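You operate a simulated robot arm through the tools that you are given. There is no shell and no other tool. Be economical: measure what you need, move in short steps, check, and stop when the job is done.

Carry out the task below with a simulated two-armed robot. There is one attempt and no reset: what you move stays moved.

JOB
Wipe up the spill on the top of the black table with the purple napkin and put it back.

Only the result counts: the job must be done as asked and must still hold three seconds after the hand-in. Knocking over, shifting, dropping, spilling or breaking anything else fails it. Flat cloth is picked up by pressing the open fingertips on it (5 to 10 N) and closing them slowly along it; thin cloth reads only 2 to 8 mm in the jaws.

ROBOT AND FRAMES
Two 6-joint arms with two-finger grippers on one trunk, on a base that drives. Base frame: it is fixed to the floor where the robot stands at the start and does not move with it; the origin is under the middle of the robot, x ahead of it, y to its left, z up; the surface under the hand at the start is at about z = 800. Lengths are in mm, angles in rad, forces in N, time in s.
The left shoulder is at the start at [30, 178, 963], the right one opposite. With the tool pointing down near the work surface each hand reaches from about 420 to 840 mm from the robot's upright axis, wherever it stands, measured 20 degrees to its own side. Payload 2.54 kg a hand.
The TCP of each hand is the grasp point between the finger pads, 30 mm short of the fingertips. In the tool frame z runs along the fingers and y along their closing line. The gripper opens to 116 mm. The gripper's body begins 95 mm behind the TCP.
Orientation is told as [roll, pitch, yaw] about the base's x, y, z axes, in that order, counted from this pose: with the fingers straight down and closing along the base's y, the tool's x points along the base's -x, its y along +y and its z along -z.

CONTROLS
- The arms move only by the tool drive_tool. It takes "left_increments", "right_increments" or both (then of equal length, played together; a hand with none holds still); each is a list of rows, each a list of 7 numbers: the shift along the base's x, y, z in units of 300 mm (1.0 is 300 mm), then the turn, a rotation vector about the base's x, y, z in units of 90 degrees (1.0 is 90 degrees), then the gripper command, from -1 (shut) to 1 (fully open), values between in proportion. In form: [[x, y, z, ax, ay, az, claw], ...]. A call has 1 to 8 rows; each row is the pose to reach, as a shift and turn from the pose commanded when the call began. A call with a number of a shift or a turn outside -1 to 1 is refused whole. Each row takes 0.2 s and may step no farther than 50 mm and 0.15 rad from the row before; otherwise, or with a gripper value out of range, the whole call is refused. Where a pose cannot be reached the arm comes as near as it can. A force on the tool above 40 N (or 10 N above the force at the start of the call, whichever is more), or a blocked arm, ends the call early, and 0.2 s more pass. Each finger travels about 153 mm/s and halts on what it meets, pressing with about 37 N; the grip force reading is that of the motor and also rises with nothing between the fingers. The clock runs only during rows and for 0.2 s after the last one: add rows that repeat a pose to give the fingers time. The reply holds the time, the measured pose of the TCP, the force on the tool along the base axes, the opening and the grip force, in the units named above and with some noise, with the torque about the TCP (base axes, N m) and any sound that the robot's microphone picked up.
- Cameras (640 x 400 px; columns grow to the right, rows downward): "scene" is now at [37.4, -8, 1698.4]; the picture's right is [-0.03, -1.00, 0.00], its down [-0.80, 0.02, -0.60] and it looks along [0.60, -0.02, -0.80] (base axes); focal length 277 px, centre (320, 200). "left" rides on the left gripper at [69, 15, -122] in its tool frame; the picture's right is [-0.21, 0.98, 0.00], its down [-0.83, -0.18, -0.53] and it looks along [-0.52, -0.11, 0.85] (tool axes); focal length 251 px, centre (320, 200). "right" rides on the right gripper at [69, -15, -122] in its tool frame; the picture's right is [0.21, 0.98, 0.00], its down [-0.83, 0.18, -0.53] and it looks along [-0.52, 0.11, 0.85] (tool axes); focal length 251 px, centre (320, 200). There is no depth. A picture from a camera that has moved, and an enlarged one, comes with that camera's place and axes in the base frame and with its lens. The place of the scene camera against the robot may be out by one fixed shift of up to 25 mm in any direction.
- get_image(camera): a new picture of that camera. It takes no simulated time.
- lift_body(by): slides the trunk up (or, below 0, down) by that many mm; the arms and the scene camera ride with it, the base frame stays. It gives what a move gives, with no picture.
- drive_base(legs): drives the robot by 1 to 6 legs, each [ahead, left, turn to the left] in mm, mm and rad, along the robot's own axes; the way and the turn of a leg run together, so that a leg with both is an arc; at most 1500 mm and 3.142 rad a leg. The arms and the cameras ride along, it lands a little off, and it stops where it bumps. It gives what a move gives.
- aim_head(pan, tilt): turns the head with the scene camera to pan (to the left, within 2.496 rad either way) and tilt (down, from -0.506 to 1.204), counted from straight ahead of the robot. It gives what a move gives.
- close_up(camera, box): a new picture of the part [left, top, right, bottom] of that camera's present view, enlarged. It takes no simulated time.
- finish_job(): hands the job in; it is judged then, once.

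Work in short steps. Places have to be worked out from the pictures, the camera data and where the tool is seen: move nearer, look again, correct. Check each grasp and each placing, and mend what went wrong. You have 120 turns and 108 pictures in all, those below and enlarged ones among them. Open the grippers and draw the arms clear of the work before you hand the job in, unless the task says otherwise; then end with one line.

The tools are called after ">>>" as name(argument=value, ...) on one line, values as JSON. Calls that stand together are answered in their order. drive_tool: Moves the arms, as the interface text tells. Its arguments: {"type":"object","properties":{"left_increments":{"type":"array","items":{"type":"array","items":{"type":"number"}}},"right_increments":{"type":"array","items":{"type":"array","items":{"type":"number"}}}},"required":[]} The other tools are called the same way: lift_body (by) slides the trunk up or down; drive_base (legs) drives the base; aim_head (pan, tilt) turns the head that bears the scene camera; get_image (camera) takes a picture; close_up (camera, box) takes an enlarged picture of a part of a camera's view; finish_job () hands the job in.

At the start:

```text
time: 0.0
left_tool_pos: [519.3, 212.8, 1021.5]
left_orientation: [0.001, 0.0, 0.0]
left_wrist_force: [-0.4, -0.4, -0.8]
left_moment: [0.03, -0.02, -0.01]
left_finger_gap: 116.2
left_grasp_force: 0.0
right_tool_pos: [541.9, -201.5, 1032.1]
right_orientation: [0.001, 0.001, -0.001]
right_wrist_force: [0.6, -0.7, -0.8]
right_moment: [-0.02, -0.01, -0.02]
right_finger_gap: 116.0
right_grasp_force: 0.1
trunk travel left (down, up): [-175.0, 365.0]
robot x, y, heading: [3.3, 0.6, 0.001]
head pan, tilt: [-0.026, 0.927]
```

scene: 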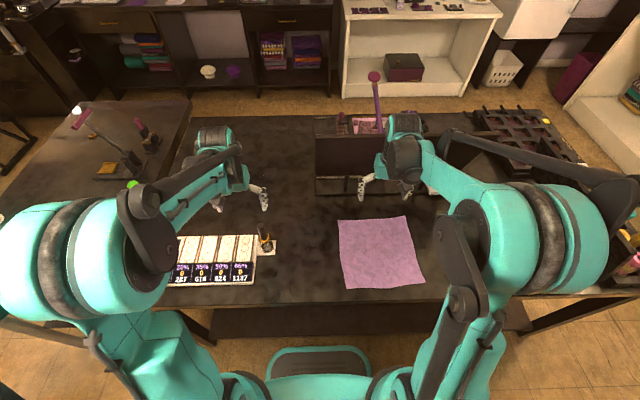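
right: 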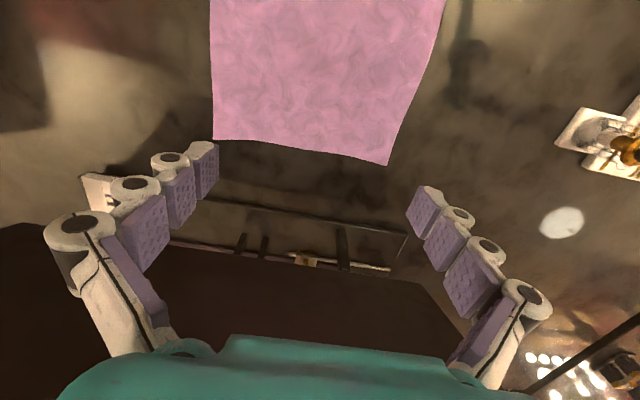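
left: 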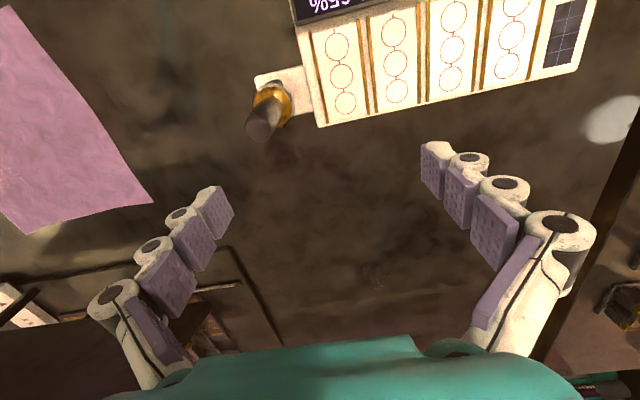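

The picture shows a mauve cloth on the table ahead, no evident spill yet. I look closer at the table for the spill.

>>> close_up(camera="scene", box=[170, 100, 450, 310])

>>> close_up(camera="scene", box=[0, 90, 250, 240])

>>> close_up(camera="scene", box=[400, 80, 640, 300])

```text
1.90 times, centred on (310, 205) of scene
camera zoom: at [37.4, -8.0, 1698.4], right [-0.03, -1.0, 0.0], down [-0.8, 0.02, -0.6], along [0.6, -0.02, -0.8], focal length 528 px, centre (339, 190)
```

zoom: 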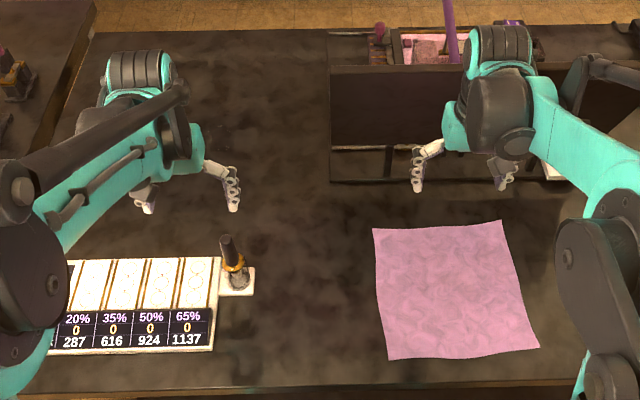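

```text
2.56 times, centred on (125, 165) of scene
camera zoom: at [37.4, -8.0, 1698.4], right [-0.03, -1.0, 0.0], down [-0.8, 0.02, -0.6], along [0.6, -0.02, -0.8], focal length 710 px, centre (819, 290)
```

zoom: 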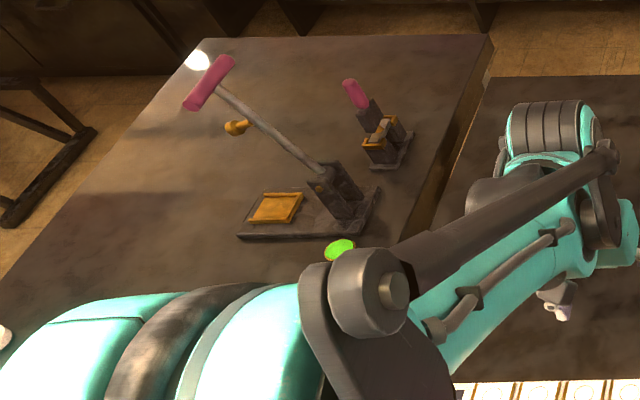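

```text
1.82 times, centred on (520, 190) of scene
camera zoom: at [37.4, -8.0, 1698.4], right [-0.03, -1.0, 0.0], down [-0.8, 0.02, -0.6], along [0.6, -0.02, -0.8], focal length 504 px, centre (-44, 218)
```

zoom: 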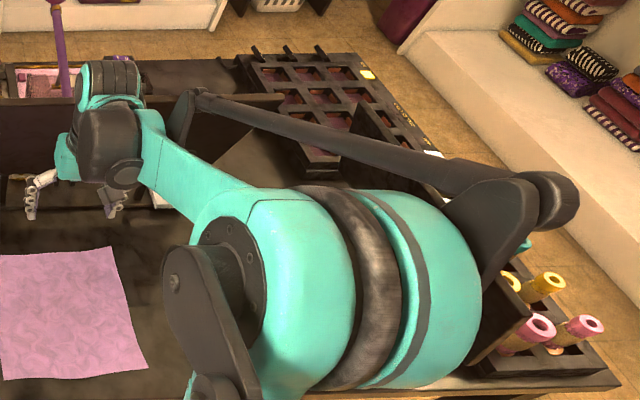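

A green blob on the left table might be the spill; there may be other tables. I look around with the head.

>>> aim_head(pan=1.0, tilt=0.7)

>>> get_image(camera="scene")

>>> aim_head(pan=-1.0, tilt=0.7)

>>> get_image(camera="scene")

>>> aim_head(pan=2.3, tilt=0.5)

>>> get_image(camera="scene")

>>> aim_head(pan=-2.3, tilt=0.5)

>>> get_image(camera="scene")

```text
time: 1.3
left_tool_pos: [519.8, 212.2, 1020.9]
left_orientation: [0.0, -0.001, 0.0]
left_wrist_force: [-0.2, -1.7, -0.6]
left_moment: [-0.01, 0.01, 0.03]
left_finger_gap: 116.0
left_grasp_force: 0.0
right_tool_pos: [540.6, -201.8, 1032.3]
right_orientation: [0.001, 0.001, 0.0]
right_wrist_force: [-0.4, 0.0, -0.1]
right_moment: [-0.01, -0.03, -0.04]
right_finger_gap: 115.9
right_grasp_force: 0.1
trunk travel left (down, up): [-175.0, 365.0]
robot x, y, heading: [1.4, -0.9, -0.006]
head pan, tilt: [1.0, 0.7]
```

```text
101 pictures are left
camera scene: at [9.4, 65.4, 1716.5], right [0.84, -0.54, 0.0], down [-0.35, -0.54, -0.76], along [0.41, 0.64, -0.64], focal length 277 px, centre (320, 200)
```

scene: 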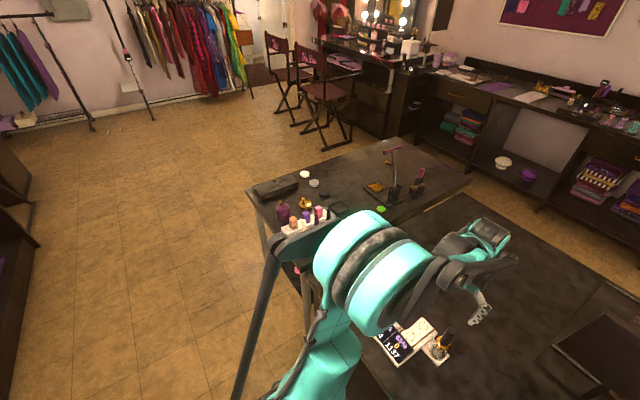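

```text
time: 3.2
left_tool_pos: [519.5, 211.7, 1021.4]
left_orientation: [0.0, 0.001, 0.0]
left_wrist_force: [0.0, -0.4, 0.5]
left_moment: [0.0, 0.01, 0.0]
left_finger_gap: 116.3
left_grasp_force: 0.0
right_tool_pos: [542.0, -201.4, 1031.7]
right_orientation: [-0.001, -0.001, 0.0]
right_wrist_force: [-0.2, 0.4, -0.9]
right_moment: [0.01, -0.04, -0.03]
right_finger_gap: 116.0
right_grasp_force: 0.0
trunk travel left (down, up): [-175.0, 365.0]
robot x, y, heading: [-3.6, 0.1, 0.001]
head pan, tilt: [-1.0, 0.7]
```

```text
100 pictures are left
camera scene: at [9.3, -77.5, 1716.5], right [-0.84, -0.54, 0.0], down [-0.35, 0.54, -0.76], along [0.41, -0.64, -0.64], focal length 277 px, centre (320, 200)
```

scene: 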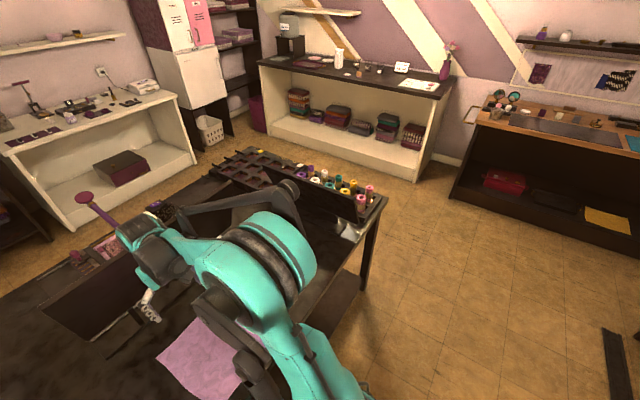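

```text
time: 6.0
left_tool_pos: [519.1, 211.9, 1022.0]
left_orientation: [0.001, 0.001, -0.001]
left_wrist_force: [0.0, 0.4, -0.9]
left_moment: [-0.04, 0.0, 0.02]
left_finger_gap: 116.2
left_grasp_force: 0.0
right_tool_pos: [541.4, -201.5, 1033.2]
right_orientation: [-0.001, 0.0, -0.001]
right_wrist_force: [-0.4, 0.5, 0.0]
right_moment: [-0.02, -0.01, 0.03]
right_finger_gap: 116.3
right_grasp_force: 0.0
trunk travel left (down, up): [-175.0, 365.0]
robot x, y, heading: [3.1, -1.8, 0.006]
head pan, tilt: [2.3, 0.499]
```

```text
99 pictures are left
camera scene: at [-97.2, 61.9, 1734.2], right [0.75, 0.67, 0.0], down [0.32, -0.36, -0.88], along [-0.58, 0.65, -0.48], focal length 277 px, centre (320, 200)
```

scene: 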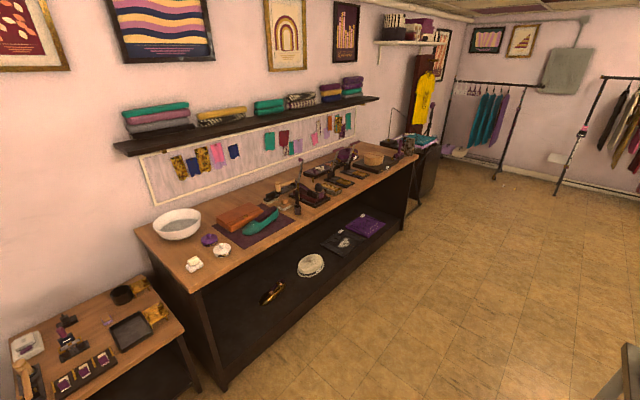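

```text
time: 9.7
left_tool_pos: [521.2, 213.3, 1021.5]
left_orientation: [0.0, -0.001, -0.001]
left_wrist_force: [-1.1, 0.0, 0.3]
left_moment: [-0.01, -0.01, 0.03]
left_finger_gap: 116.1
left_grasp_force: 0.0
right_tool_pos: [541.6, -201.1, 1033.2]
right_orientation: [-0.002, 0.0, 0.0]
right_wrist_force: [0.7, 0.1, -0.6]
right_moment: [0.02, -0.01, 0.02]
right_finger_gap: 116.2
right_grasp_force: 0.0
trunk travel left (down, up): [-175.0, 365.0]
robot x, y, heading: [-1.5, 0.9, -0.001]
head pan, tilt: [-2.3, 0.499]
```

```text
98 pictures are left
camera scene: at [-97.2, -73.8, 1734.2], right [-0.75, 0.67, 0.0], down [0.32, 0.36, -0.88], along [-0.59, -0.65, -0.48], focal length 277 px, centre (320, 200)
```

scene: 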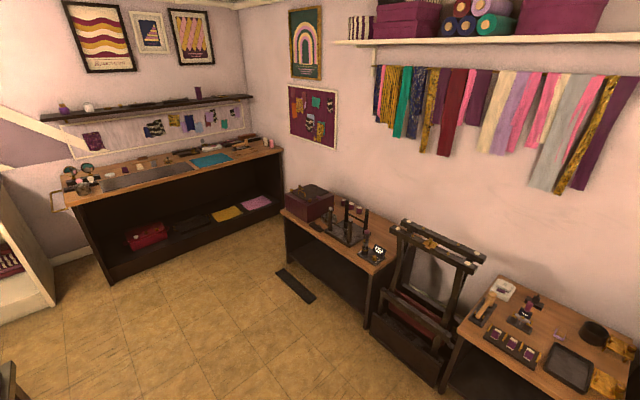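

I look closely at the green spot and at parts of the main table hidden by the arms, from several pans.

>>> aim_head(pan=0.9, tilt=0.9)

>>> close_up(camera="scene", box=[220, 50, 480, 212])

>>> aim_head(pan=0.0, tilt=1.1)

>>> get_image(camera="scene")

```text
time: 12.4
left_tool_pos: [519.7, 212.5, 1022.0]
left_orientation: [0.0, -0.001, -0.001]
left_wrist_force: [0.6, 0.1, -0.5]
left_moment: [0.0, -0.01, 0.0]
left_finger_gap: 116.1
left_grasp_force: 0.0
right_tool_pos: [540.8, -201.2, 1032.3]
right_orientation: [-0.002, 0.0, 0.001]
right_wrist_force: [0.0, 0.1, -0.1]
right_moment: [0.01, -0.01, -0.01]
right_finger_gap: 116.0
right_grasp_force: 0.1
trunk travel left (down, up): [-175.0, 365.0]
robot x, y, heading: [0.3, 2.4, 0.008]
head pan, tilt: [0.901, 0.901]
```

```text
2.46 times, centred on (350, 131) of scene
camera zoom: at [10.3, 53.2, 1700.3], right [0.78, -0.62, 0.0], down [-0.49, -0.61, -0.62], along [0.39, 0.49, -0.78], focal length 683 px, centre (246, 370)
```

zoom: 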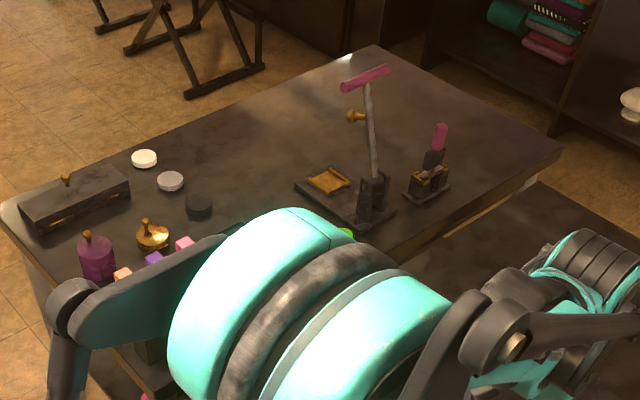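

```text
time: 13.6
left_tool_pos: [519.6, 212.6, 1021.9]
left_orientation: [0.0, 0.0, -0.001]
left_wrist_force: [0.5, 0.1, 0.6]
left_moment: [0.0, -0.01, -0.01]
left_finger_gap: 116.0
left_grasp_force: 0.0
right_tool_pos: [542.3, -201.4, 1032.0]
right_orientation: [0.0, 0.0, 0.0]
right_wrist_force: [-0.5, 0.9, -0.4]
right_moment: [-0.05, 0.02, -0.01]
right_finger_gap: 116.1
right_grasp_force: 0.0
trunk travel left (down, up): [-175.0, 365.0]
robot x, y, heading: [1.2, -1.8, 0.001]
head pan, tilt: [0.0, 1.1]
```

```text
96 pictures are left
camera scene: at [26.6, -5.9, 1686.5], right [0.0, -1.0, 0.0], down [-0.89, 0.0, -0.45], along [0.45, 0.0, -0.89], focal length 277 px, centre (320, 200)
```

scene: 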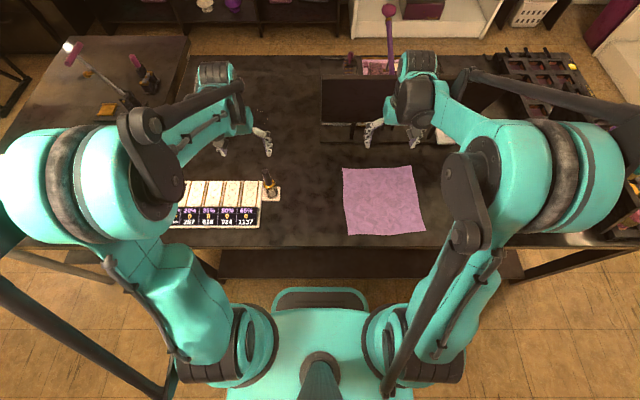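

Much is hidden by the arms. I back the robot off 450 mm so the whole tables come into view.

>>> drive_base(legs=[[-450, 0, 0]])

>>> aim_head(pan=0.0, tilt=0.7)

>>> get_image(camera="scene")

>>> aim_head(pan=0.5, tilt=0.7)

>>> get_image(camera="scene")

```text
time: 16.3
left_tool_pos: [80.1, 211.4, 1021.4]
left_orientation: [-0.002, 0.0, -0.003]
left_wrist_force: [0.5, -0.9, 1.3]
left_moment: [-0.02, -0.05, 0.01]
left_finger_gap: 116.0
left_grasp_force: 0.0
right_tool_pos: [98.4, -202.2, 1032.3]
right_orientation: [0.001, 0.0, -0.004]
right_wrist_force: [-0.5, 0.4, 1.0]
right_moment: [0.03, -0.03, -0.01]
right_finger_gap: 115.9
right_grasp_force: 0.1
trunk travel left (down, up): [-175.0, 365.0]
robot x, y, heading: [-437.2, -1.2, -0.004]
head pan, tilt: [0.0, 1.1]
```

```text
time: 17.2
left_tool_pos: [79.1, 211.4, 1020.9]
left_orientation: [0.001, -0.001, -0.004]
left_wrist_force: [0.8, -1.1, 0.0]
left_moment: [0.0, 0.0, 0.02]
left_finger_gap: 115.9
left_grasp_force: 0.0
right_tool_pos: [98.5, -202.6, 1032.1]
right_orientation: [0.0, 0.001, -0.003]
right_wrist_force: [-0.3, 0.8, 0.0]
right_moment: [-0.03, -0.02, -0.01]
right_finger_gap: 115.8
right_grasp_force: 0.1
trunk travel left (down, up): [-175.0, 365.0]
robot x, y, heading: [-437.3, 0.1, -0.002]
head pan, tilt: [0.0, 0.7]
```

```text
95 pictures are left
camera scene: at [-393.0, -5.5, 1716.4], right [0.0, -1.0, 0.0], down [-0.64, 0.0, -0.76], along [0.76, 0.0, -0.64], focal length 277 px, centre (320, 200)
```

scene: 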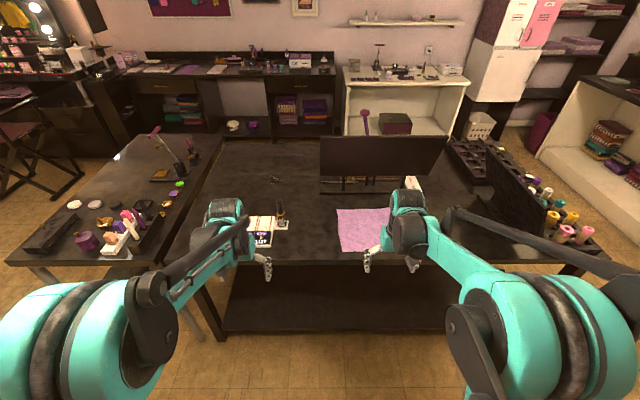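

```text
time: 18.1
left_tool_pos: [79.3, 210.8, 1021.4]
left_orientation: [0.0, 0.0, -0.004]
left_wrist_force: [0.7, -0.1, 0.4]
left_moment: [-0.01, 0.04, 0.0]
left_finger_gap: 116.0
left_grasp_force: 0.0
right_tool_pos: [98.6, -202.1, 1033.3]
right_orientation: [0.0, 0.0, -0.004]
right_wrist_force: [-0.2, 0.1, 0.5]
right_moment: [0.0, 0.0, -0.01]
right_finger_gap: 115.9
right_grasp_force: 0.0
trunk travel left (down, up): [-175.0, 365.0]
robot x, y, heading: [-441.5, -0.4, -0.009]
head pan, tilt: [0.499, 0.7]
```

```text
94 pictures are left
camera scene: at [-403.0, 35.2, 1716.5], right [0.48, -0.88, 0.0], down [-0.57, -0.31, -0.76], along [0.67, 0.36, -0.64], focal length 277 px, centre (320, 200)
```

scene: 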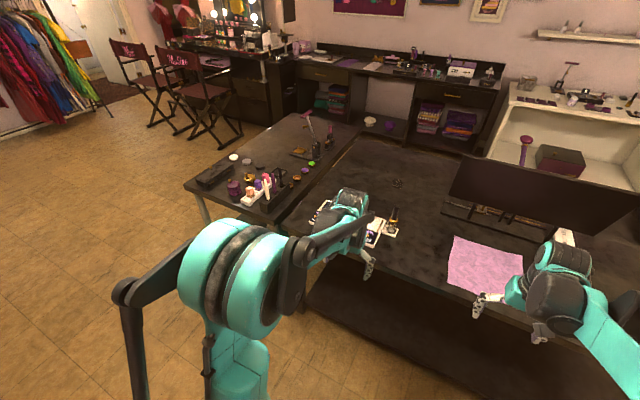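

The green thing seems one of several small badges/tins; a dark mark sits on the main table near (275,180). I zoom in there.

>>> close_up(camera="scene", box=[360, 150, 440, 200])

>>> close_up(camera="scene", box=[190, 110, 350, 210])

>>> aim_head(pan=0.0, tilt=0.7)

>>> close_up(camera="scene", box=[210, 130, 338, 210])

>>> close_up(camera="scene", box=[310, 120, 600, 280])

```text
8.00 times, centred on (400, 175) of scene
camera zoom: at [-403.0, 35.2, 1716.5], right [0.48, -0.88, 0.0], down [-0.57, -0.31, -0.76], along [0.67, 0.36, -0.64], focal length 2219 px, centre (-320, 400)
```

zoom: 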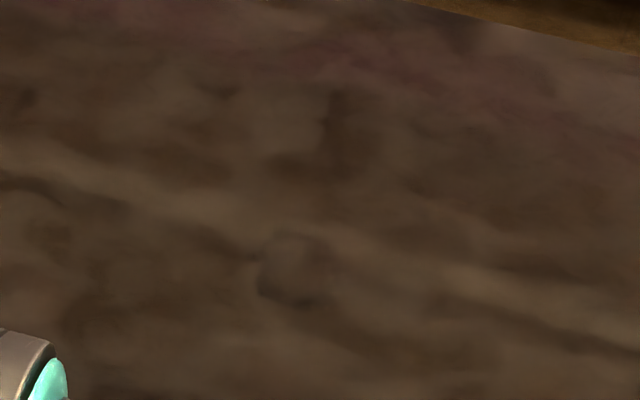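

```text
4.00 times, centred on (270, 160) of scene
camera zoom: at [-403.0, 35.2, 1716.5], right [0.48, -0.88, 0.0], down [-0.57, -0.31, -0.76], along [0.67, 0.36, -0.64], focal length 1109 px, centre (520, 360)
```

zoom: 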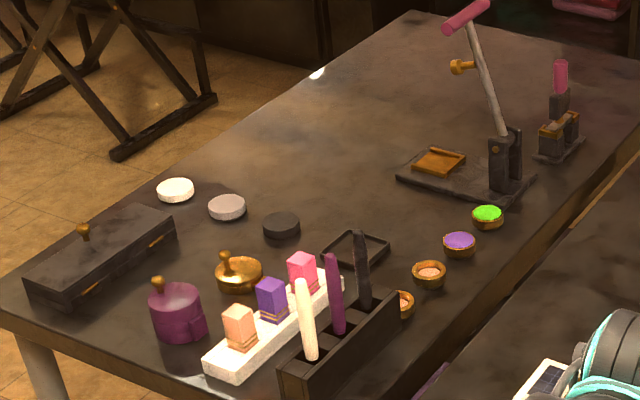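

```text
time: 19.0
left_tool_pos: [79.7, 211.3, 1022.4]
left_orientation: [-0.001, 0.001, -0.004]
left_wrist_force: [0.3, -0.2, 0.1]
left_moment: [0.08, 0.01, 0.05]
left_finger_gap: 116.3
left_grasp_force: 0.0
right_tool_pos: [98.5, -202.4, 1033.0]
right_orientation: [0.0, 0.001, -0.003]
right_wrist_force: [0.7, 0.4, -0.6]
right_moment: [-0.03, -0.04, -0.03]
right_finger_gap: 115.9
right_grasp_force: 0.0
trunk travel left (down, up): [-175.0, 365.0]
robot x, y, heading: [-443.6, -0.3, -0.004]
head pan, tilt: [0.0, 0.7]
```

```text
5.00 times, centred on (274, 170) of scene
camera zoom: at [-392.8, -5.4, 1716.5], right [0.0, -1.0, 0.0], down [-0.64, 0.0, -0.76], along [0.76, 0.0, -0.64], focal length 1387 px, centre (550, 350)
```

zoom: 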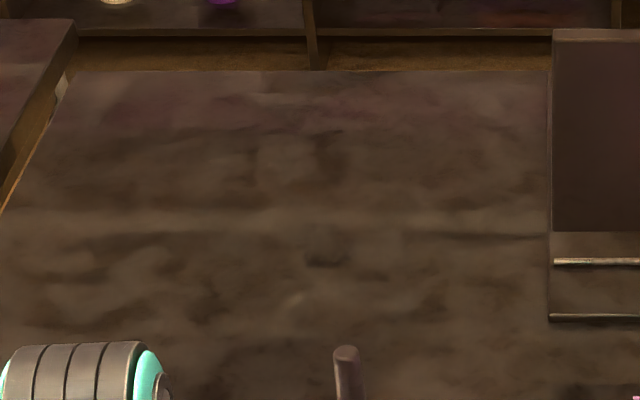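

```text
2.21 times, centred on (455, 200) of scene
camera zoom: at [-392.8, -5.4, 1716.5], right [0.0, -1.0, 0.0], down [-0.64, 0.0, -0.76], along [0.76, 0.0, -0.64], focal length 612 px, centre (22, 200)
```

zoom: 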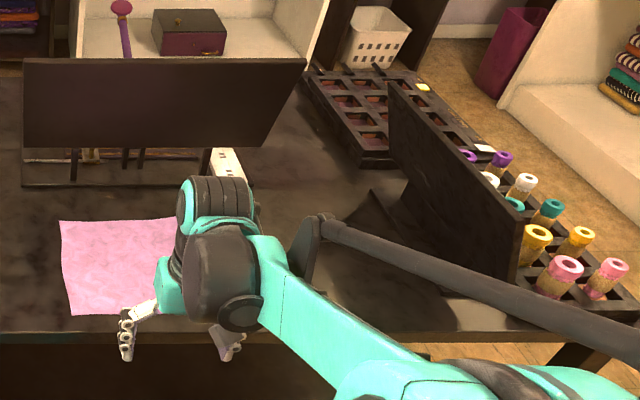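

A faint dark patch at about (860, 250) shows in both this view and the first left-hand picture, so it is likely the spill. I drive back to the start place and inspect it with the left-hand camera.

>>> drive_base(legs=[[441, 0, 0]])

>>> close_up(camera="left", box=[240, 180, 440, 305])

>>> get_image(camera="left")

```text
time: 21.7
left_tool_pos: [528.1, 207.8, 1021.8]
left_orientation: [-0.001, 0.001, -0.007]
left_wrist_force: [-0.2, 0.2, -0.4]
left_moment: [0.0, 0.06, -0.03]
left_finger_gap: 116.0
left_grasp_force: 0.1
right_tool_pos: [549.4, -206.0, 1032.2]
right_orientation: [0.001, -0.001, -0.006]
right_wrist_force: [-0.3, 1.3, 0.4]
right_moment: [0.03, 0.01, 0.02]
right_finger_gap: 115.9
right_grasp_force: 0.2
trunk travel left (down, up): [-175.0, 365.0]
robot x, y, heading: [6.6, -0.7, -0.005]
head pan, tilt: [0.0, 0.7]
```

```text
3.20 times, centred on (340, 242) of left
camera zoom: at [457.3, 222.9, 1143.1], right [0.22, 0.98, 0.0], down [0.83, -0.19, 0.53], along [0.52, -0.12, -0.85], focal length 805 px, centre (256, 64)
```

zoom: 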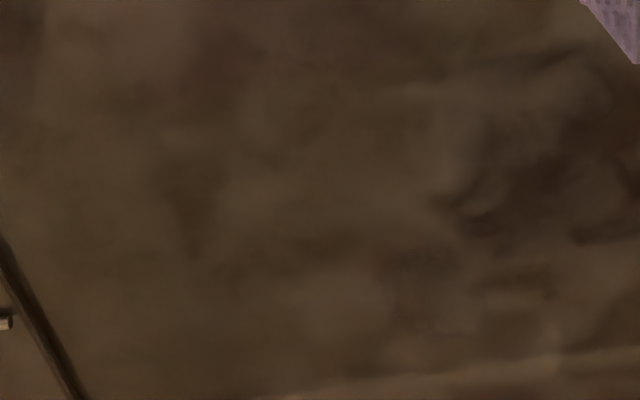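

```text
88 pictures are left
camera left: at [457.3, 222.9, 1143.1], right [0.22, 0.98, 0.0], down [0.83, -0.19, 0.53], along [0.52, -0.12, -0.85], focal length 251 px, centre (320, 200)
```

left: 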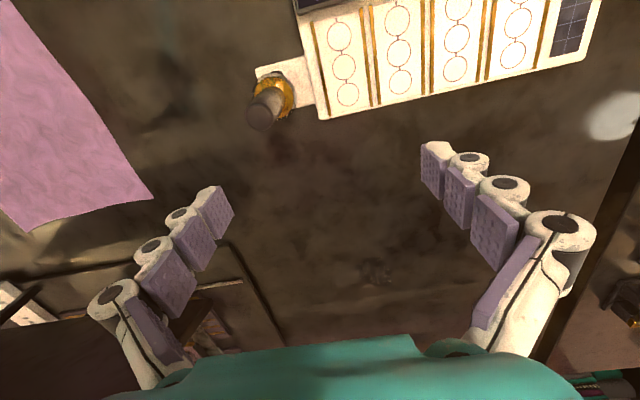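

I move the left hand 160 mm forward, keeping its height, to look down on that patch.

>>> drive_tool(left_increments=[[0.15, 0, 0, 0, 0, 0, 1], [0.3, 0, 0, 0, 0, 0, 1], [0.45, 0, 0, 0, 0, 0, 1], [0.57, 0, 0, 0, 0, 0, 1]])

>>> get_image(camera="left")

>>> get_image(camera="right")

```text
time: 22.7
left_tool_pos: [699.7, 208.5, 1019.7]
left_orientation: [0.0, -0.001, -0.006]
left_wrist_force: [-0.2, -0.2, 0.2]
left_moment: [-0.01, -0.01, 0.0]
left_finger_gap: 116.0
left_grasp_force: 0.0
right_tool_pos: [547.2, -206.2, 1030.8]
right_orientation: [0.001, 0.0, -0.004]
right_wrist_force: [0.1, -0.2, -0.8]
right_moment: [-0.03, -0.02, 0.01]
right_finger_gap: 116.1
right_grasp_force: 0.0
trunk travel left (down, up): [-175.0, 365.0]
robot x, y, heading: [7.0, -3.3, -0.005]
head pan, tilt: [0.0, 0.7]
```

```text
87 pictures are left
camera left: at [629.1, 223.3, 1141.1], right [0.22, 0.98, 0.0], down [0.83, -0.19, 0.53], along [0.52, -0.12, -0.85], focal length 251 px, centre (320, 200)
```

left: 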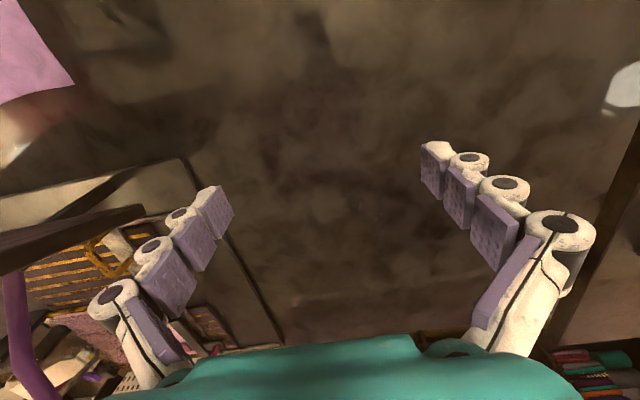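

```text
86 pictures are left
camera right: at [479.2, -220.6, 1153.4], right [-0.21, 0.98, 0.0], down [0.83, 0.18, 0.53], along [0.52, 0.11, -0.85], focal length 251 px, centre (320, 200)
```

right: 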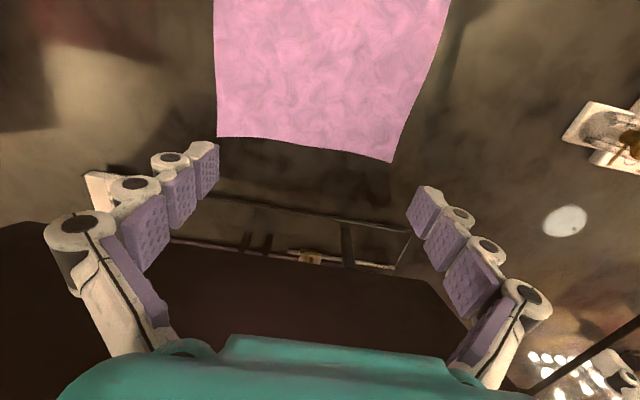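

Nothing obvious yet; I enlarge the centre of this view.

>>> close_up(camera="left", box=[200, 80, 450, 236])

>>> close_up(camera="left", box=[200, 180, 450, 336])

>>> close_up(camera="scene", box=[180, 200, 420, 350])

```text
2.56 times, centred on (325, 158) of left
camera zoom: at [629.1, 223.3, 1141.1], right [0.22, 0.98, 0.0], down [0.83, -0.19, 0.53], along [0.52, -0.12, -0.85], focal length 644 px, centre (307, 308)
```

zoom: 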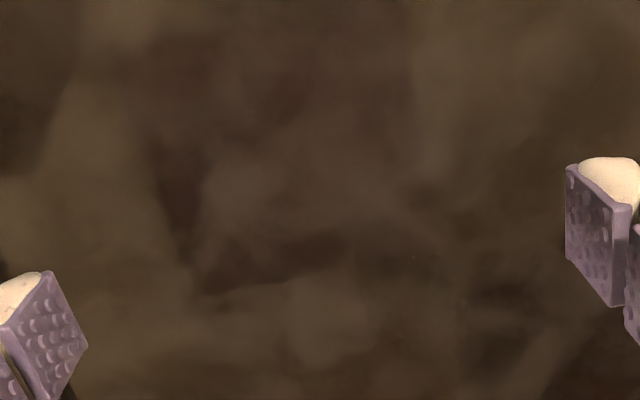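

```text
2.56 times, centred on (325, 258) of left
camera zoom: at [629.1, 223.3, 1141.1], right [0.22, 0.98, 0.0], down [0.83, -0.19, 0.53], along [0.52, -0.12, -0.85], focal length 644 px, centre (307, 52)
```

zoom: 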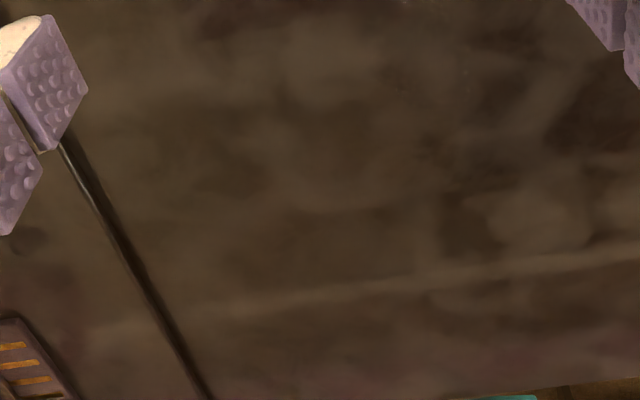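

```text
2.67 times, centred on (300, 275) of scene
camera zoom: at [56.4, -7.8, 1716.4], right [-0.01, -1.0, 0.0], down [-0.64, 0.0, -0.76], along [0.76, 0.0, -0.64], focal length 740 px, centre (373, 0)
```

zoom: 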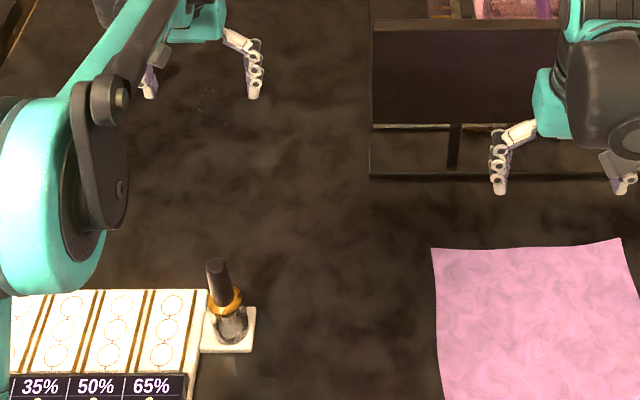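

Faint sparkles outline a patch near (880, 245). I zoom strongly there from both cameras.

>>> close_up(camera="scene", box=[230, 210, 294, 250])

>>> close_up(camera="left", box=[310, 150, 430, 225])

```text
10.00 times, centred on (262, 230) of scene
camera zoom: at [56.4, -7.8, 1716.4], right [-0.01, -1.0, 0.0], down [-0.64, 0.0, -0.76], along [0.76, 0.0, -0.64], focal length 2773 px, centre (900, -100)
```

zoom: 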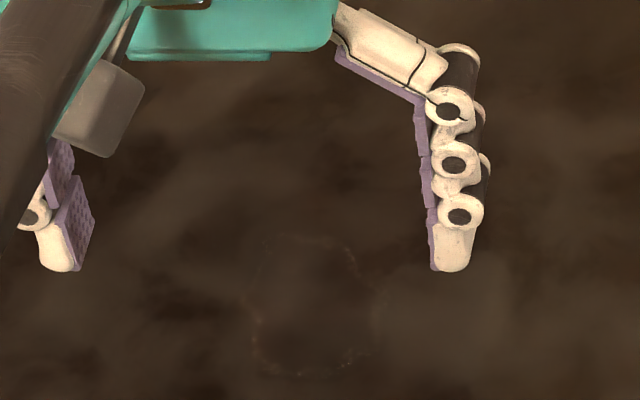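

```text
5.33 times, centred on (370, 188) of left
camera zoom: at [629.1, 223.3, 1141.1], right [0.22, 0.98, 0.0], down [0.83, -0.19, 0.53], along [0.52, -0.12, -0.85], focal length 1341 px, centre (53, 267)
```

zoom: 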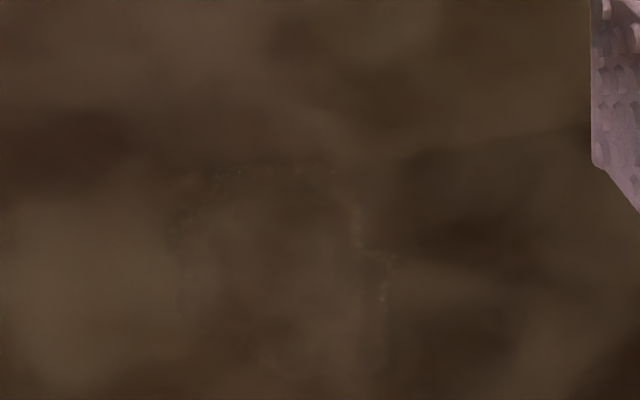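

The puddle's outline (about 70 mm wide) is centred near (855, 242) per the hand camera — near the reach limit. I test in the air how far the left arm gets with the tool tilted forward.

>>> drive_tool(left_increments=[[0.1, 0, 0, 0, -0.09, 0, 1], [0.2, 0, 0, 0, -0.18, 0, 1], [0.32, 0, -0.1, 0, -0.26, 0, 1], [0.45, 0, -0.2, 0, -0.34, 0, 1], [0.6, 0, -0.3, 0, -0.38, 0, 1], [0.62, 0, -0.4, 0, -0.38, 0, 1], [0.62, 0, -0.4, 0, -0.38, 0, 1]])

>>> get_image(camera="left")

```text
refused: row 5 steps farther than a row can; nothing moved
```

```text
80 pictures are left
camera left: at [629.1, 223.3, 1141.1], right [0.22, 0.98, 0.0], down [0.83, -0.19, 0.53], along [0.52, -0.12, -0.85], focal length 251 px, centre (320, 200)
```

left: 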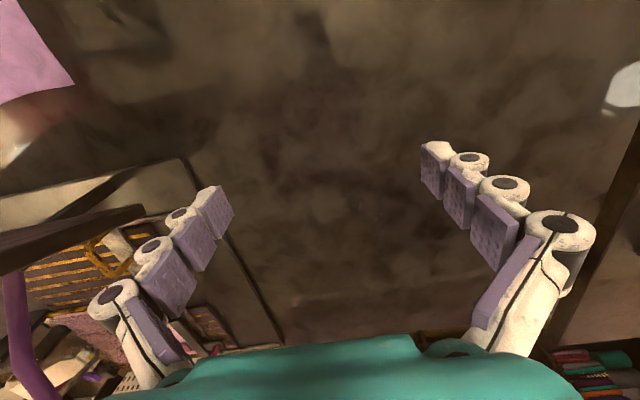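

One row stepped too far; I repeat with smaller steps.

>>> drive_tool(left_increments=[[0.1, 0, 0, 0, -0.09, 0, 1], [0.2, 0, 0, 0, -0.18, 0, 1], [0.31, 0, -0.09, 0, -0.26, 0, 1], [0.42, 0, -0.18, 0, -0.34, 0, 1], [0.53, 0, -0.28, 0, -0.38, 0, 1], [0.62, 0, -0.38, 0, -0.38, 0, 1], [0.62, 0, -0.4, 0, -0.38, 0, 1]])

>>> get_image(camera="left")

```text
time: 24.3
left_tool_pos: [886.2, 208.0, 901.9]
left_orientation: [0.004, -0.599, -0.006]
left_wrist_force: [0.5, 1.3, 0.4]
left_moment: [-0.01, -0.01, 0.0]
left_finger_gap: 116.1
left_grasp_force: 0.0
right_tool_pos: [546.5, -205.8, 1032.6]
right_orientation: [0.0, -0.001, -0.005]
right_wrist_force: [0.0, 1.1, 0.3]
right_moment: [0.03, 0.02, 0.0]
right_finger_gap: 116.2
right_grasp_force: 0.1
trunk travel left (down, up): [-175.0, 365.0]
robot x, y, heading: [5.0, -6.2, -0.008]
head pan, tilt: [0.0, 0.7]
```

```text
79 pictures are left
camera left: at [758.9, 222.7, 963.7], right [0.18, 0.98, 0.12], down [0.38, -0.19, 0.91], along [0.91, -0.12, -0.41], focal length 251 px, centre (320, 200)
```

left: 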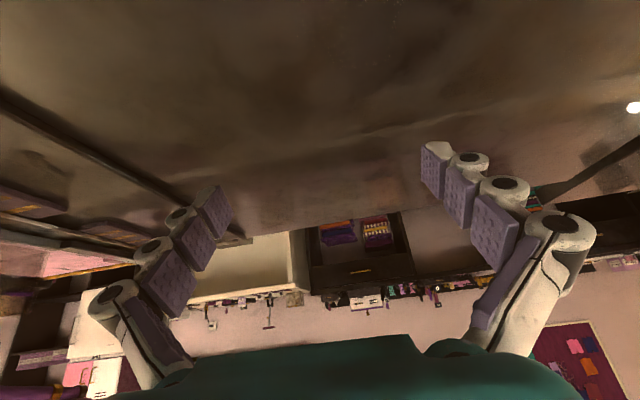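

The tilted left arm reaches (886, 208) at z 902 exactly, so wiping there is feasible. My plan: both hands pinch the napkin's far edge near the corners, carry it over, drag-wipe, and lay it back flat. First I bring the left hand back.

>>> drive_tool(left_increments=[[-0.1, 0, 0.1, 0, 0.08, 0, 1], [-0.22, 0, 0.2, 0, 0.16, 0, 1], [-0.34, 0, 0.3, 0, 0.24, 0, 1], [-0.46, 0, 0.4, 0, 0.32, 0, 1], [-0.58, -0.08, 0.4, 0, 0.38, 0, 1], [-0.7, -0.18, 0.4, 0, 0.38, 0, 1], [-0.82, -0.28, 0.4, 0, 0.38, 0, 1], [-0.93, -0.38, 0.4, 0, 0.38, 0, 1]])

>>> aim_head(pan=-0.15, tilt=1.0)

>>> get_image(camera="left")

>>> get_image(camera="scene")

```text
time: 26.1
left_tool_pos: [605.3, 93.2, 1022.7]
left_orientation: [0.001, -0.001, -0.006]
left_wrist_force: [-0.6, -0.4, -1.0]
left_moment: [0.06, -0.03, 0.0]
left_finger_gap: 115.9
left_grasp_force: 0.0
right_tool_pos: [545.9, -206.3, 1033.1]
right_orientation: [-0.001, 0.002, -0.005]
right_wrist_force: [-0.4, -0.9, 0.4]
right_moment: [-0.01, -0.05, 0.02]
right_finger_gap: 115.9
right_grasp_force: 0.1
trunk travel left (down, up): [-175.0, 365.0]
robot x, y, heading: [6.9, -0.5, -0.003]
head pan, tilt: [0.0, 0.7]
```

```text
time: 26.9
left_tool_pos: [607.6, 95.0, 1022.7]
left_orientation: [-0.001, -0.001, -0.007]
left_wrist_force: [1.2, -0.1, 0.3]
left_moment: [-0.01, -0.01, 0.03]
left_finger_gap: 116.1
left_grasp_force: 0.0
right_tool_pos: [547.1, -205.9, 1032.6]
right_orientation: [0.0, 0.001, -0.005]
right_wrist_force: [0.0, 0.0, 0.2]
right_moment: [0.01, -0.04, 0.02]
right_finger_gap: 116.0
right_grasp_force: 0.0
trunk travel left (down, up): [-175.0, 365.0]
robot x, y, heading: [7.9, -0.0, -0.008]
head pan, tilt: [-0.15, 1.0]
```

```text
78 pictures are left
camera left: at [535.8, 109.1, 1143.9], right [0.22, 0.98, 0.0], down [0.82, -0.19, 0.53], along [0.52, -0.12, -0.85], focal length 251 px, centre (320, 200)
```

left: 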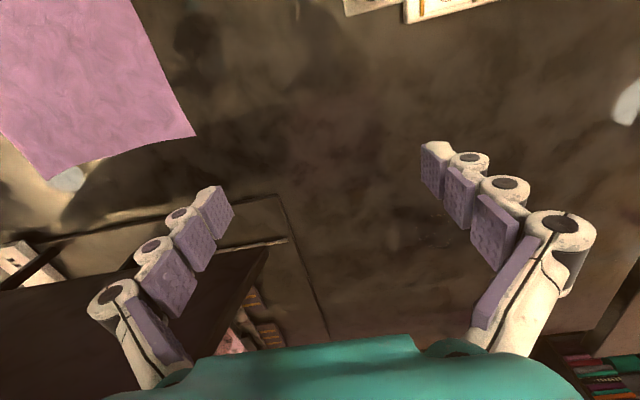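

```text
77 pictures are left
camera scene: at [39.0, -18.2, 1693.2], right [-0.16, -0.99, 0.0], down [-0.83, 0.13, -0.54], along [0.53, -0.08, -0.84], focal length 277 px, centre (320, 200)
```

scene: 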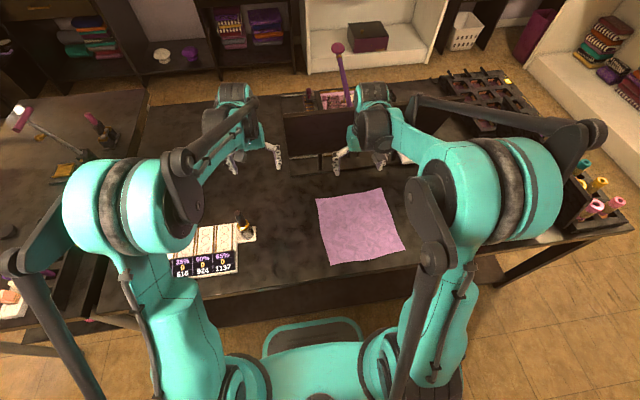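

The far-left corner works out at (605, -85) and the far-right at about (621, -338). I bring both hands above the pinch points, about 18 mm inside the far edge, with fingers part open, at z 860.

>>> drive_tool(left_increments=[[-0.01, -0.12, 0, 0, 0, 0, 0.03], [-0.02, -0.245, -0.06, 0, 0, 0, 0.03], [-0.03, -0.37, -0.15, 0, 0, 0, 0.03], [-0.04, -0.495, -0.24, 0, 0, 0, 0.03], [-0.055, -0.62, -0.33, 0, 0, 0, 0.03], [-0.067, -0.743, -0.42, 0, 0, 0, 0.03], [-0.067, -0.743, -0.54, 0, 0, 0, 0.03]], right_increments=[[0.06, -0.12, 0, 0, 0, 0, 0.03], [0.12, -0.24, -0.06, 0, 0, 0, 0.03], [0.183, -0.303, -0.16, 0, 0, 0, 0.03], [0.183, -0.303, -0.26, 0, 0, 0, 0.03], [0.183, -0.303, -0.36, 0, 0, 0, 0.03], [0.183, -0.303, -0.46, 0, 0, 0, 0.03], [0.183, -0.303, -0.573, 0, 0, 0, 0.03]])

>>> get_image(camera="left")

>>> get_image(camera="right")

>>> close_up(camera="scene", box=[260, 120, 460, 280])

```text
time: 28.5
left_tool_pos: [582.2, -126.8, 857.5]
left_orientation: [0.0, 0.002, -0.006]
left_wrist_force: [0.6, 0.7, -0.4]
left_moment: [-0.01, 0.01, -0.02]
left_finger_gap: 59.6
left_grasp_force: 0.1
right_tool_pos: [605.2, -298.9, 857.4]
right_orientation: [0.0, 0.001, -0.004]
right_wrist_force: [0.5, 0.1, -1.1]
right_moment: [-0.01, 0.02, 0.0]
right_finger_gap: 59.6
right_grasp_force: 0.1
trunk travel left (down, up): [-175.0, 365.0]
robot x, y, heading: [5.0, -0.9, 0.004]
head pan, tilt: [-0.15, 1.0]
```

```text
76 pictures are left
camera left: at [511.9, -111.7, 979.7], right [0.22, 0.98, 0.0], down [0.83, -0.19, 0.53], along [0.52, -0.12, -0.85], focal length 251 px, centre (320, 200)
```

left: 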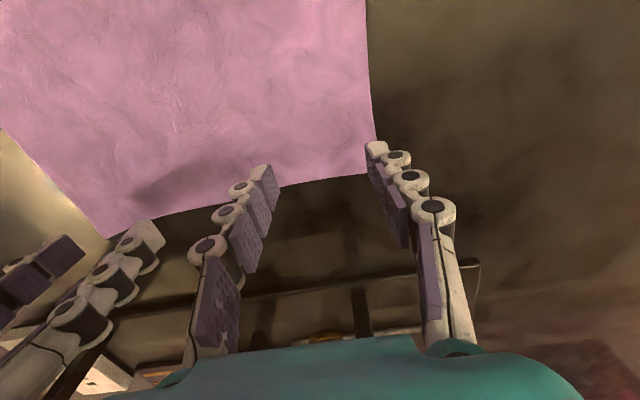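

```text
75 pictures are left
camera right: at [536.2, -312.9, 979.2], right [-0.21, 0.98, 0.0], down [0.83, 0.18, 0.53], along [0.52, 0.11, -0.85], focal length 251 px, centre (320, 200)
```

right: 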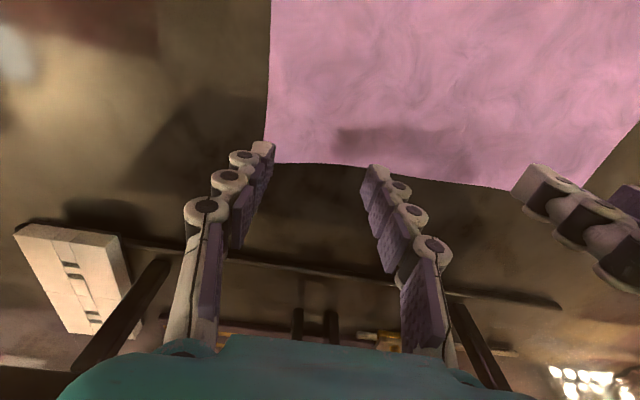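

```text
2.50 times, centred on (360, 200) of scene
camera zoom: at [41.0, -18.4, 1693.0], right [-0.16, -0.99, 0.0], down [-0.83, 0.13, -0.54], along [0.53, -0.08, -0.84], focal length 693 px, centre (220, 200)
```

zoom: 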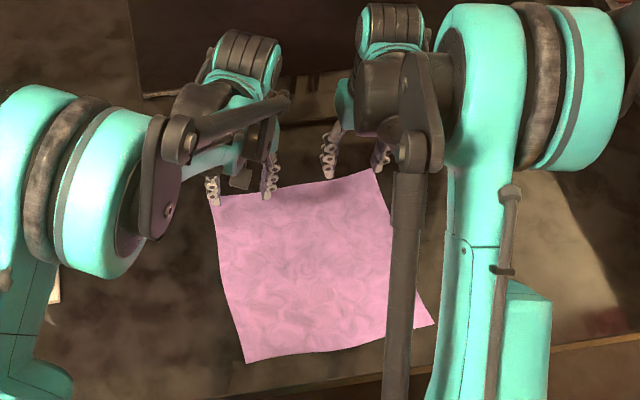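

Far edge is at x≈606 (left) to 617 (right). I shift the right hand 8 mm back and descend both hands to about 836.

>>> drive_tool(left_increments=[[0, 0, -0.03, 0, 0, 0, 0.03], [0, 0, -0.055, 0, 0, 0, 0.03], [0, 0, -0.073, 0, 0, 0, 0.03]], right_increments=[[-0.027, 0.01, -0.03, 0, 0, 0, 0.03], [-0.027, 0.01, -0.055, 0, 0, 0, 0.03], [-0.027, 0.01, -0.073, 0, 0, 0, 0.03]])

```text
time: 29.3
left_tool_pos: [584.2, -129.1, 835.6]
left_orientation: [-0.001, -0.001, -0.007]
left_wrist_force: [-0.8, -0.1, -1.1]
left_moment: [-0.01, 0.02, 0.03]
left_finger_gap: 59.6
left_grasp_force: 0.1
right_tool_pos: [593.9, -293.8, 837.3]
right_orientation: [0.002, 0.0, -0.006]
right_wrist_force: [0.1, 0.4, 0.2]
right_moment: [-0.01, 0.0, 0.0]
right_finger_gap: 59.9
right_grasp_force: 0.1
trunk travel left (down, up): [-175.0, 365.0]
robot x, y, heading: [9.2, -1.3, -0.008]
head pan, tilt: [-0.15, 1.0]
```

No contact yet. I go down 5 mm more in 1 to 2 mm steps.

>>> drive_tool(left_increments=[[0, 0, -0.006, 0, 0, 0, 0.03], [0, 0, -0.012, 0, 0, 0, 0.03], [0, 0, -0.017, 0, 0, 0, 0.03]], right_increments=[[0, 0, -0.006, 0, 0, 0, 0.03], [0, 0, -0.012, 0, 0, 0, 0.03], [0, 0, -0.018, 0, 0, 0, 0.03]])

```text
time: 30.1
left_tool_pos: [586.4, -127.7, 831.6]
left_orientation: [0.001, -0.001, -0.006]
left_wrist_force: [0.5, -0.1, 0.9]
left_moment: [0.0, -0.01, 0.06]
left_finger_gap: 59.8
left_grasp_force: 0.0
right_tool_pos: [594.3, -293.7, 833.1]
right_orientation: [0.0, -0.001, -0.004]
right_wrist_force: [0.3, 0.4, 0.0]
right_moment: [-0.01, 0.01, 0.06]
right_finger_gap: 59.4
right_grasp_force: 0.1
trunk travel left (down, up): [-175.0, 365.0]
robot x, y, heading: [5.3, 0.2, -0.008]
head pan, tilt: [-0.15, 1.0]
```

Still free. Another 3 mm in 1 mm steps.

>>> drive_tool(left_increments=[[0, 0, -0.0035, 0, 0, 0, 0.03], [0, 0, -0.007, 0, 0, 0, 0.03]], right_increments=[[0, 0, -0.005, 0, 0, 0, 0.03], [0, 0, -0.01, 0, 0, 0, 0.03]])

```text
time: 30.7
left_tool_pos: [585.7, -127.4, 831.0]
left_orientation: [0.0, 0.001, -0.005]
left_wrist_force: [-0.1, 0.8, 0.1]
left_moment: [-0.02, 0.0, -0.01]
left_finger_gap: 59.4
left_grasp_force: 0.1
right_tool_pos: [594.4, -293.5, 829.4]
right_orientation: [0.001, 0.0, -0.005]
right_wrist_force: [0.8, 0.0, 0.6]
right_moment: [-0.03, -0.01, 0.03]
right_finger_gap: 59.9
right_grasp_force: 0.0
trunk travel left (down, up): [-175.0, 365.0]
robot x, y, heading: [7.3, -0.3, -0.007]
head pan, tilt: [-0.15, 1.0]
```

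Continuing down in about 1.5 mm steps.

>>> drive_tool(left_increments=[[0, 0, -0.006, 0, 0, 0, 0.03], [0, 0, -0.012, 0, 0, 0, 0.03]], right_increments=[[0, 0, -0.005, 0, 0, 0, 0.03], [0, 0, -0.01, 0, 0, 0, 0.03]])

```text
time: 31.4
left_tool_pos: [585.7, -128.8, 828.8]
left_orientation: [0.0, -0.002, -0.007]
left_wrist_force: [-1.7, 0.8, 10.1]
left_moment: [0.24, 0.08, 0.05]
left_finger_gap: 62.1
left_grasp_force: 1.2
right_tool_pos: [593.3, -293.2, 827.9]
right_orientation: [0.0, 0.001, -0.005]
right_wrist_force: [-2.6, 0.6, 8.8]
right_moment: [0.15, 0.02, 0.01]
right_finger_gap: 62.4
right_grasp_force: 1.5
trunk travel left (down, up): [-175.0, 365.0]
robot x, y, heading: [7.6, -2.1, -0.005]
head pan, tilt: [-0.15, 1.0]
stopped in row 2 (right hand): the force on the tool passed its limit at 47 N (the readings are from after the stop); the commanded pose is now the measured one
```

Both press with 9–10 N. I now close slowly along the cloth, holding position.

>>> drive_tool(left_increments=[[0, 0, 0, 0, 0, 0, -0.08], [0, 0, 0, 0, 0, 0, -0.2], [0, 0, 0, 0, 0, 0, -0.33], [0, 0, 0, 0, 0, 0, -0.47], [0, 0, 0, 0, 0, 0, -0.6], [0, 0, 0, 0, 0, 0, -0.75], [0, 0, 0, 0, 0, 0, -0.9], [0, 0, 0, 0, 0, 0, -1]], right_increments=[[0, 0, 0, 0, 0, 0, -0.08], [0, 0, 0, 0, 0, 0, -0.2], [0, 0, 0, 0, 0, 0, -0.33], [0, 0, 0, 0, 0, 0, -0.47], [0, 0, 0, 0, 0, 0, -0.6], [0, 0, 0, 0, 0, 0, -0.75], [0, 0, 0, 0, 0, 0, -0.9], [0, 0, 0, 0, 0, 0, -1]])

>>> get_image(camera="left")

>>> get_image(camera="right")

```text
time: 33.2
left_tool_pos: [584.0, -128.6, 829.7]
left_orientation: [-0.003, -0.002, -0.008]
left_wrist_force: [-2.8, -12.8, 19.0]
left_moment: [-0.39, 0.0, -0.04]
left_finger_gap: 3.0
left_grasp_force: 31.8
right_tool_pos: [592.6, -292.8, 829.0]
right_orientation: [0.0, -0.002, -0.004]
right_wrist_force: [-1.9, 16.9, 14.1]
right_moment: [0.56, 0.07, -0.06]
right_finger_gap: 1.9
right_grasp_force: 32.0
trunk travel left (down, up): [-175.0, 365.0]
robot x, y, heading: [6.1, -4.2, -0.003]
head pan, tilt: [-0.15, 1.0]
```

```text
73 pictures are left
camera left: at [512.5, -113.7, 950.7], right [0.22, 0.98, 0.0], down [0.82, -0.19, 0.54], along [0.52, -0.12, -0.84], focal length 251 px, centre (320, 200)
```

left: 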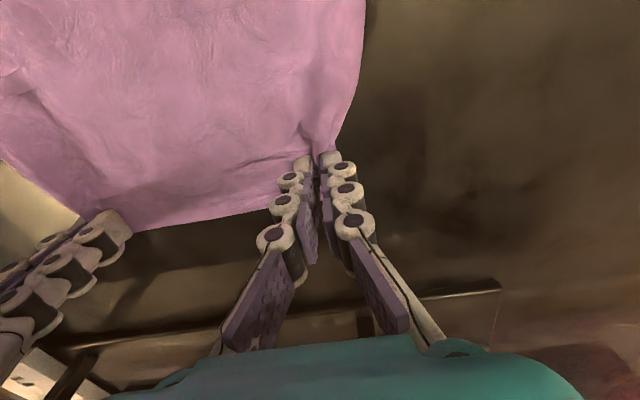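

```text
72 pictures are left
camera right: at [524.0, -306.5, 950.3], right [-0.21, 0.98, 0.0], down [0.83, 0.18, 0.54], along [0.52, 0.11, -0.84], focal length 251 px, centre (320, 200)
```

right: 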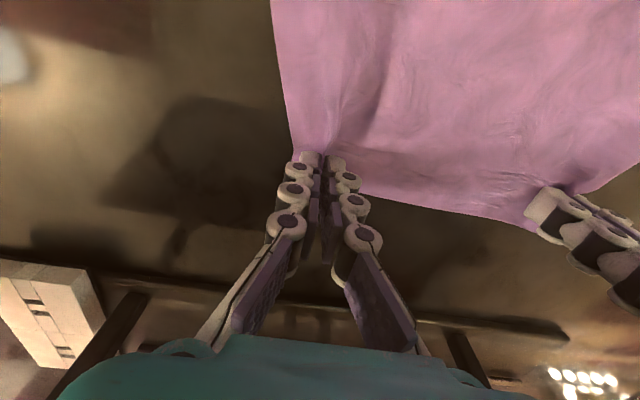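

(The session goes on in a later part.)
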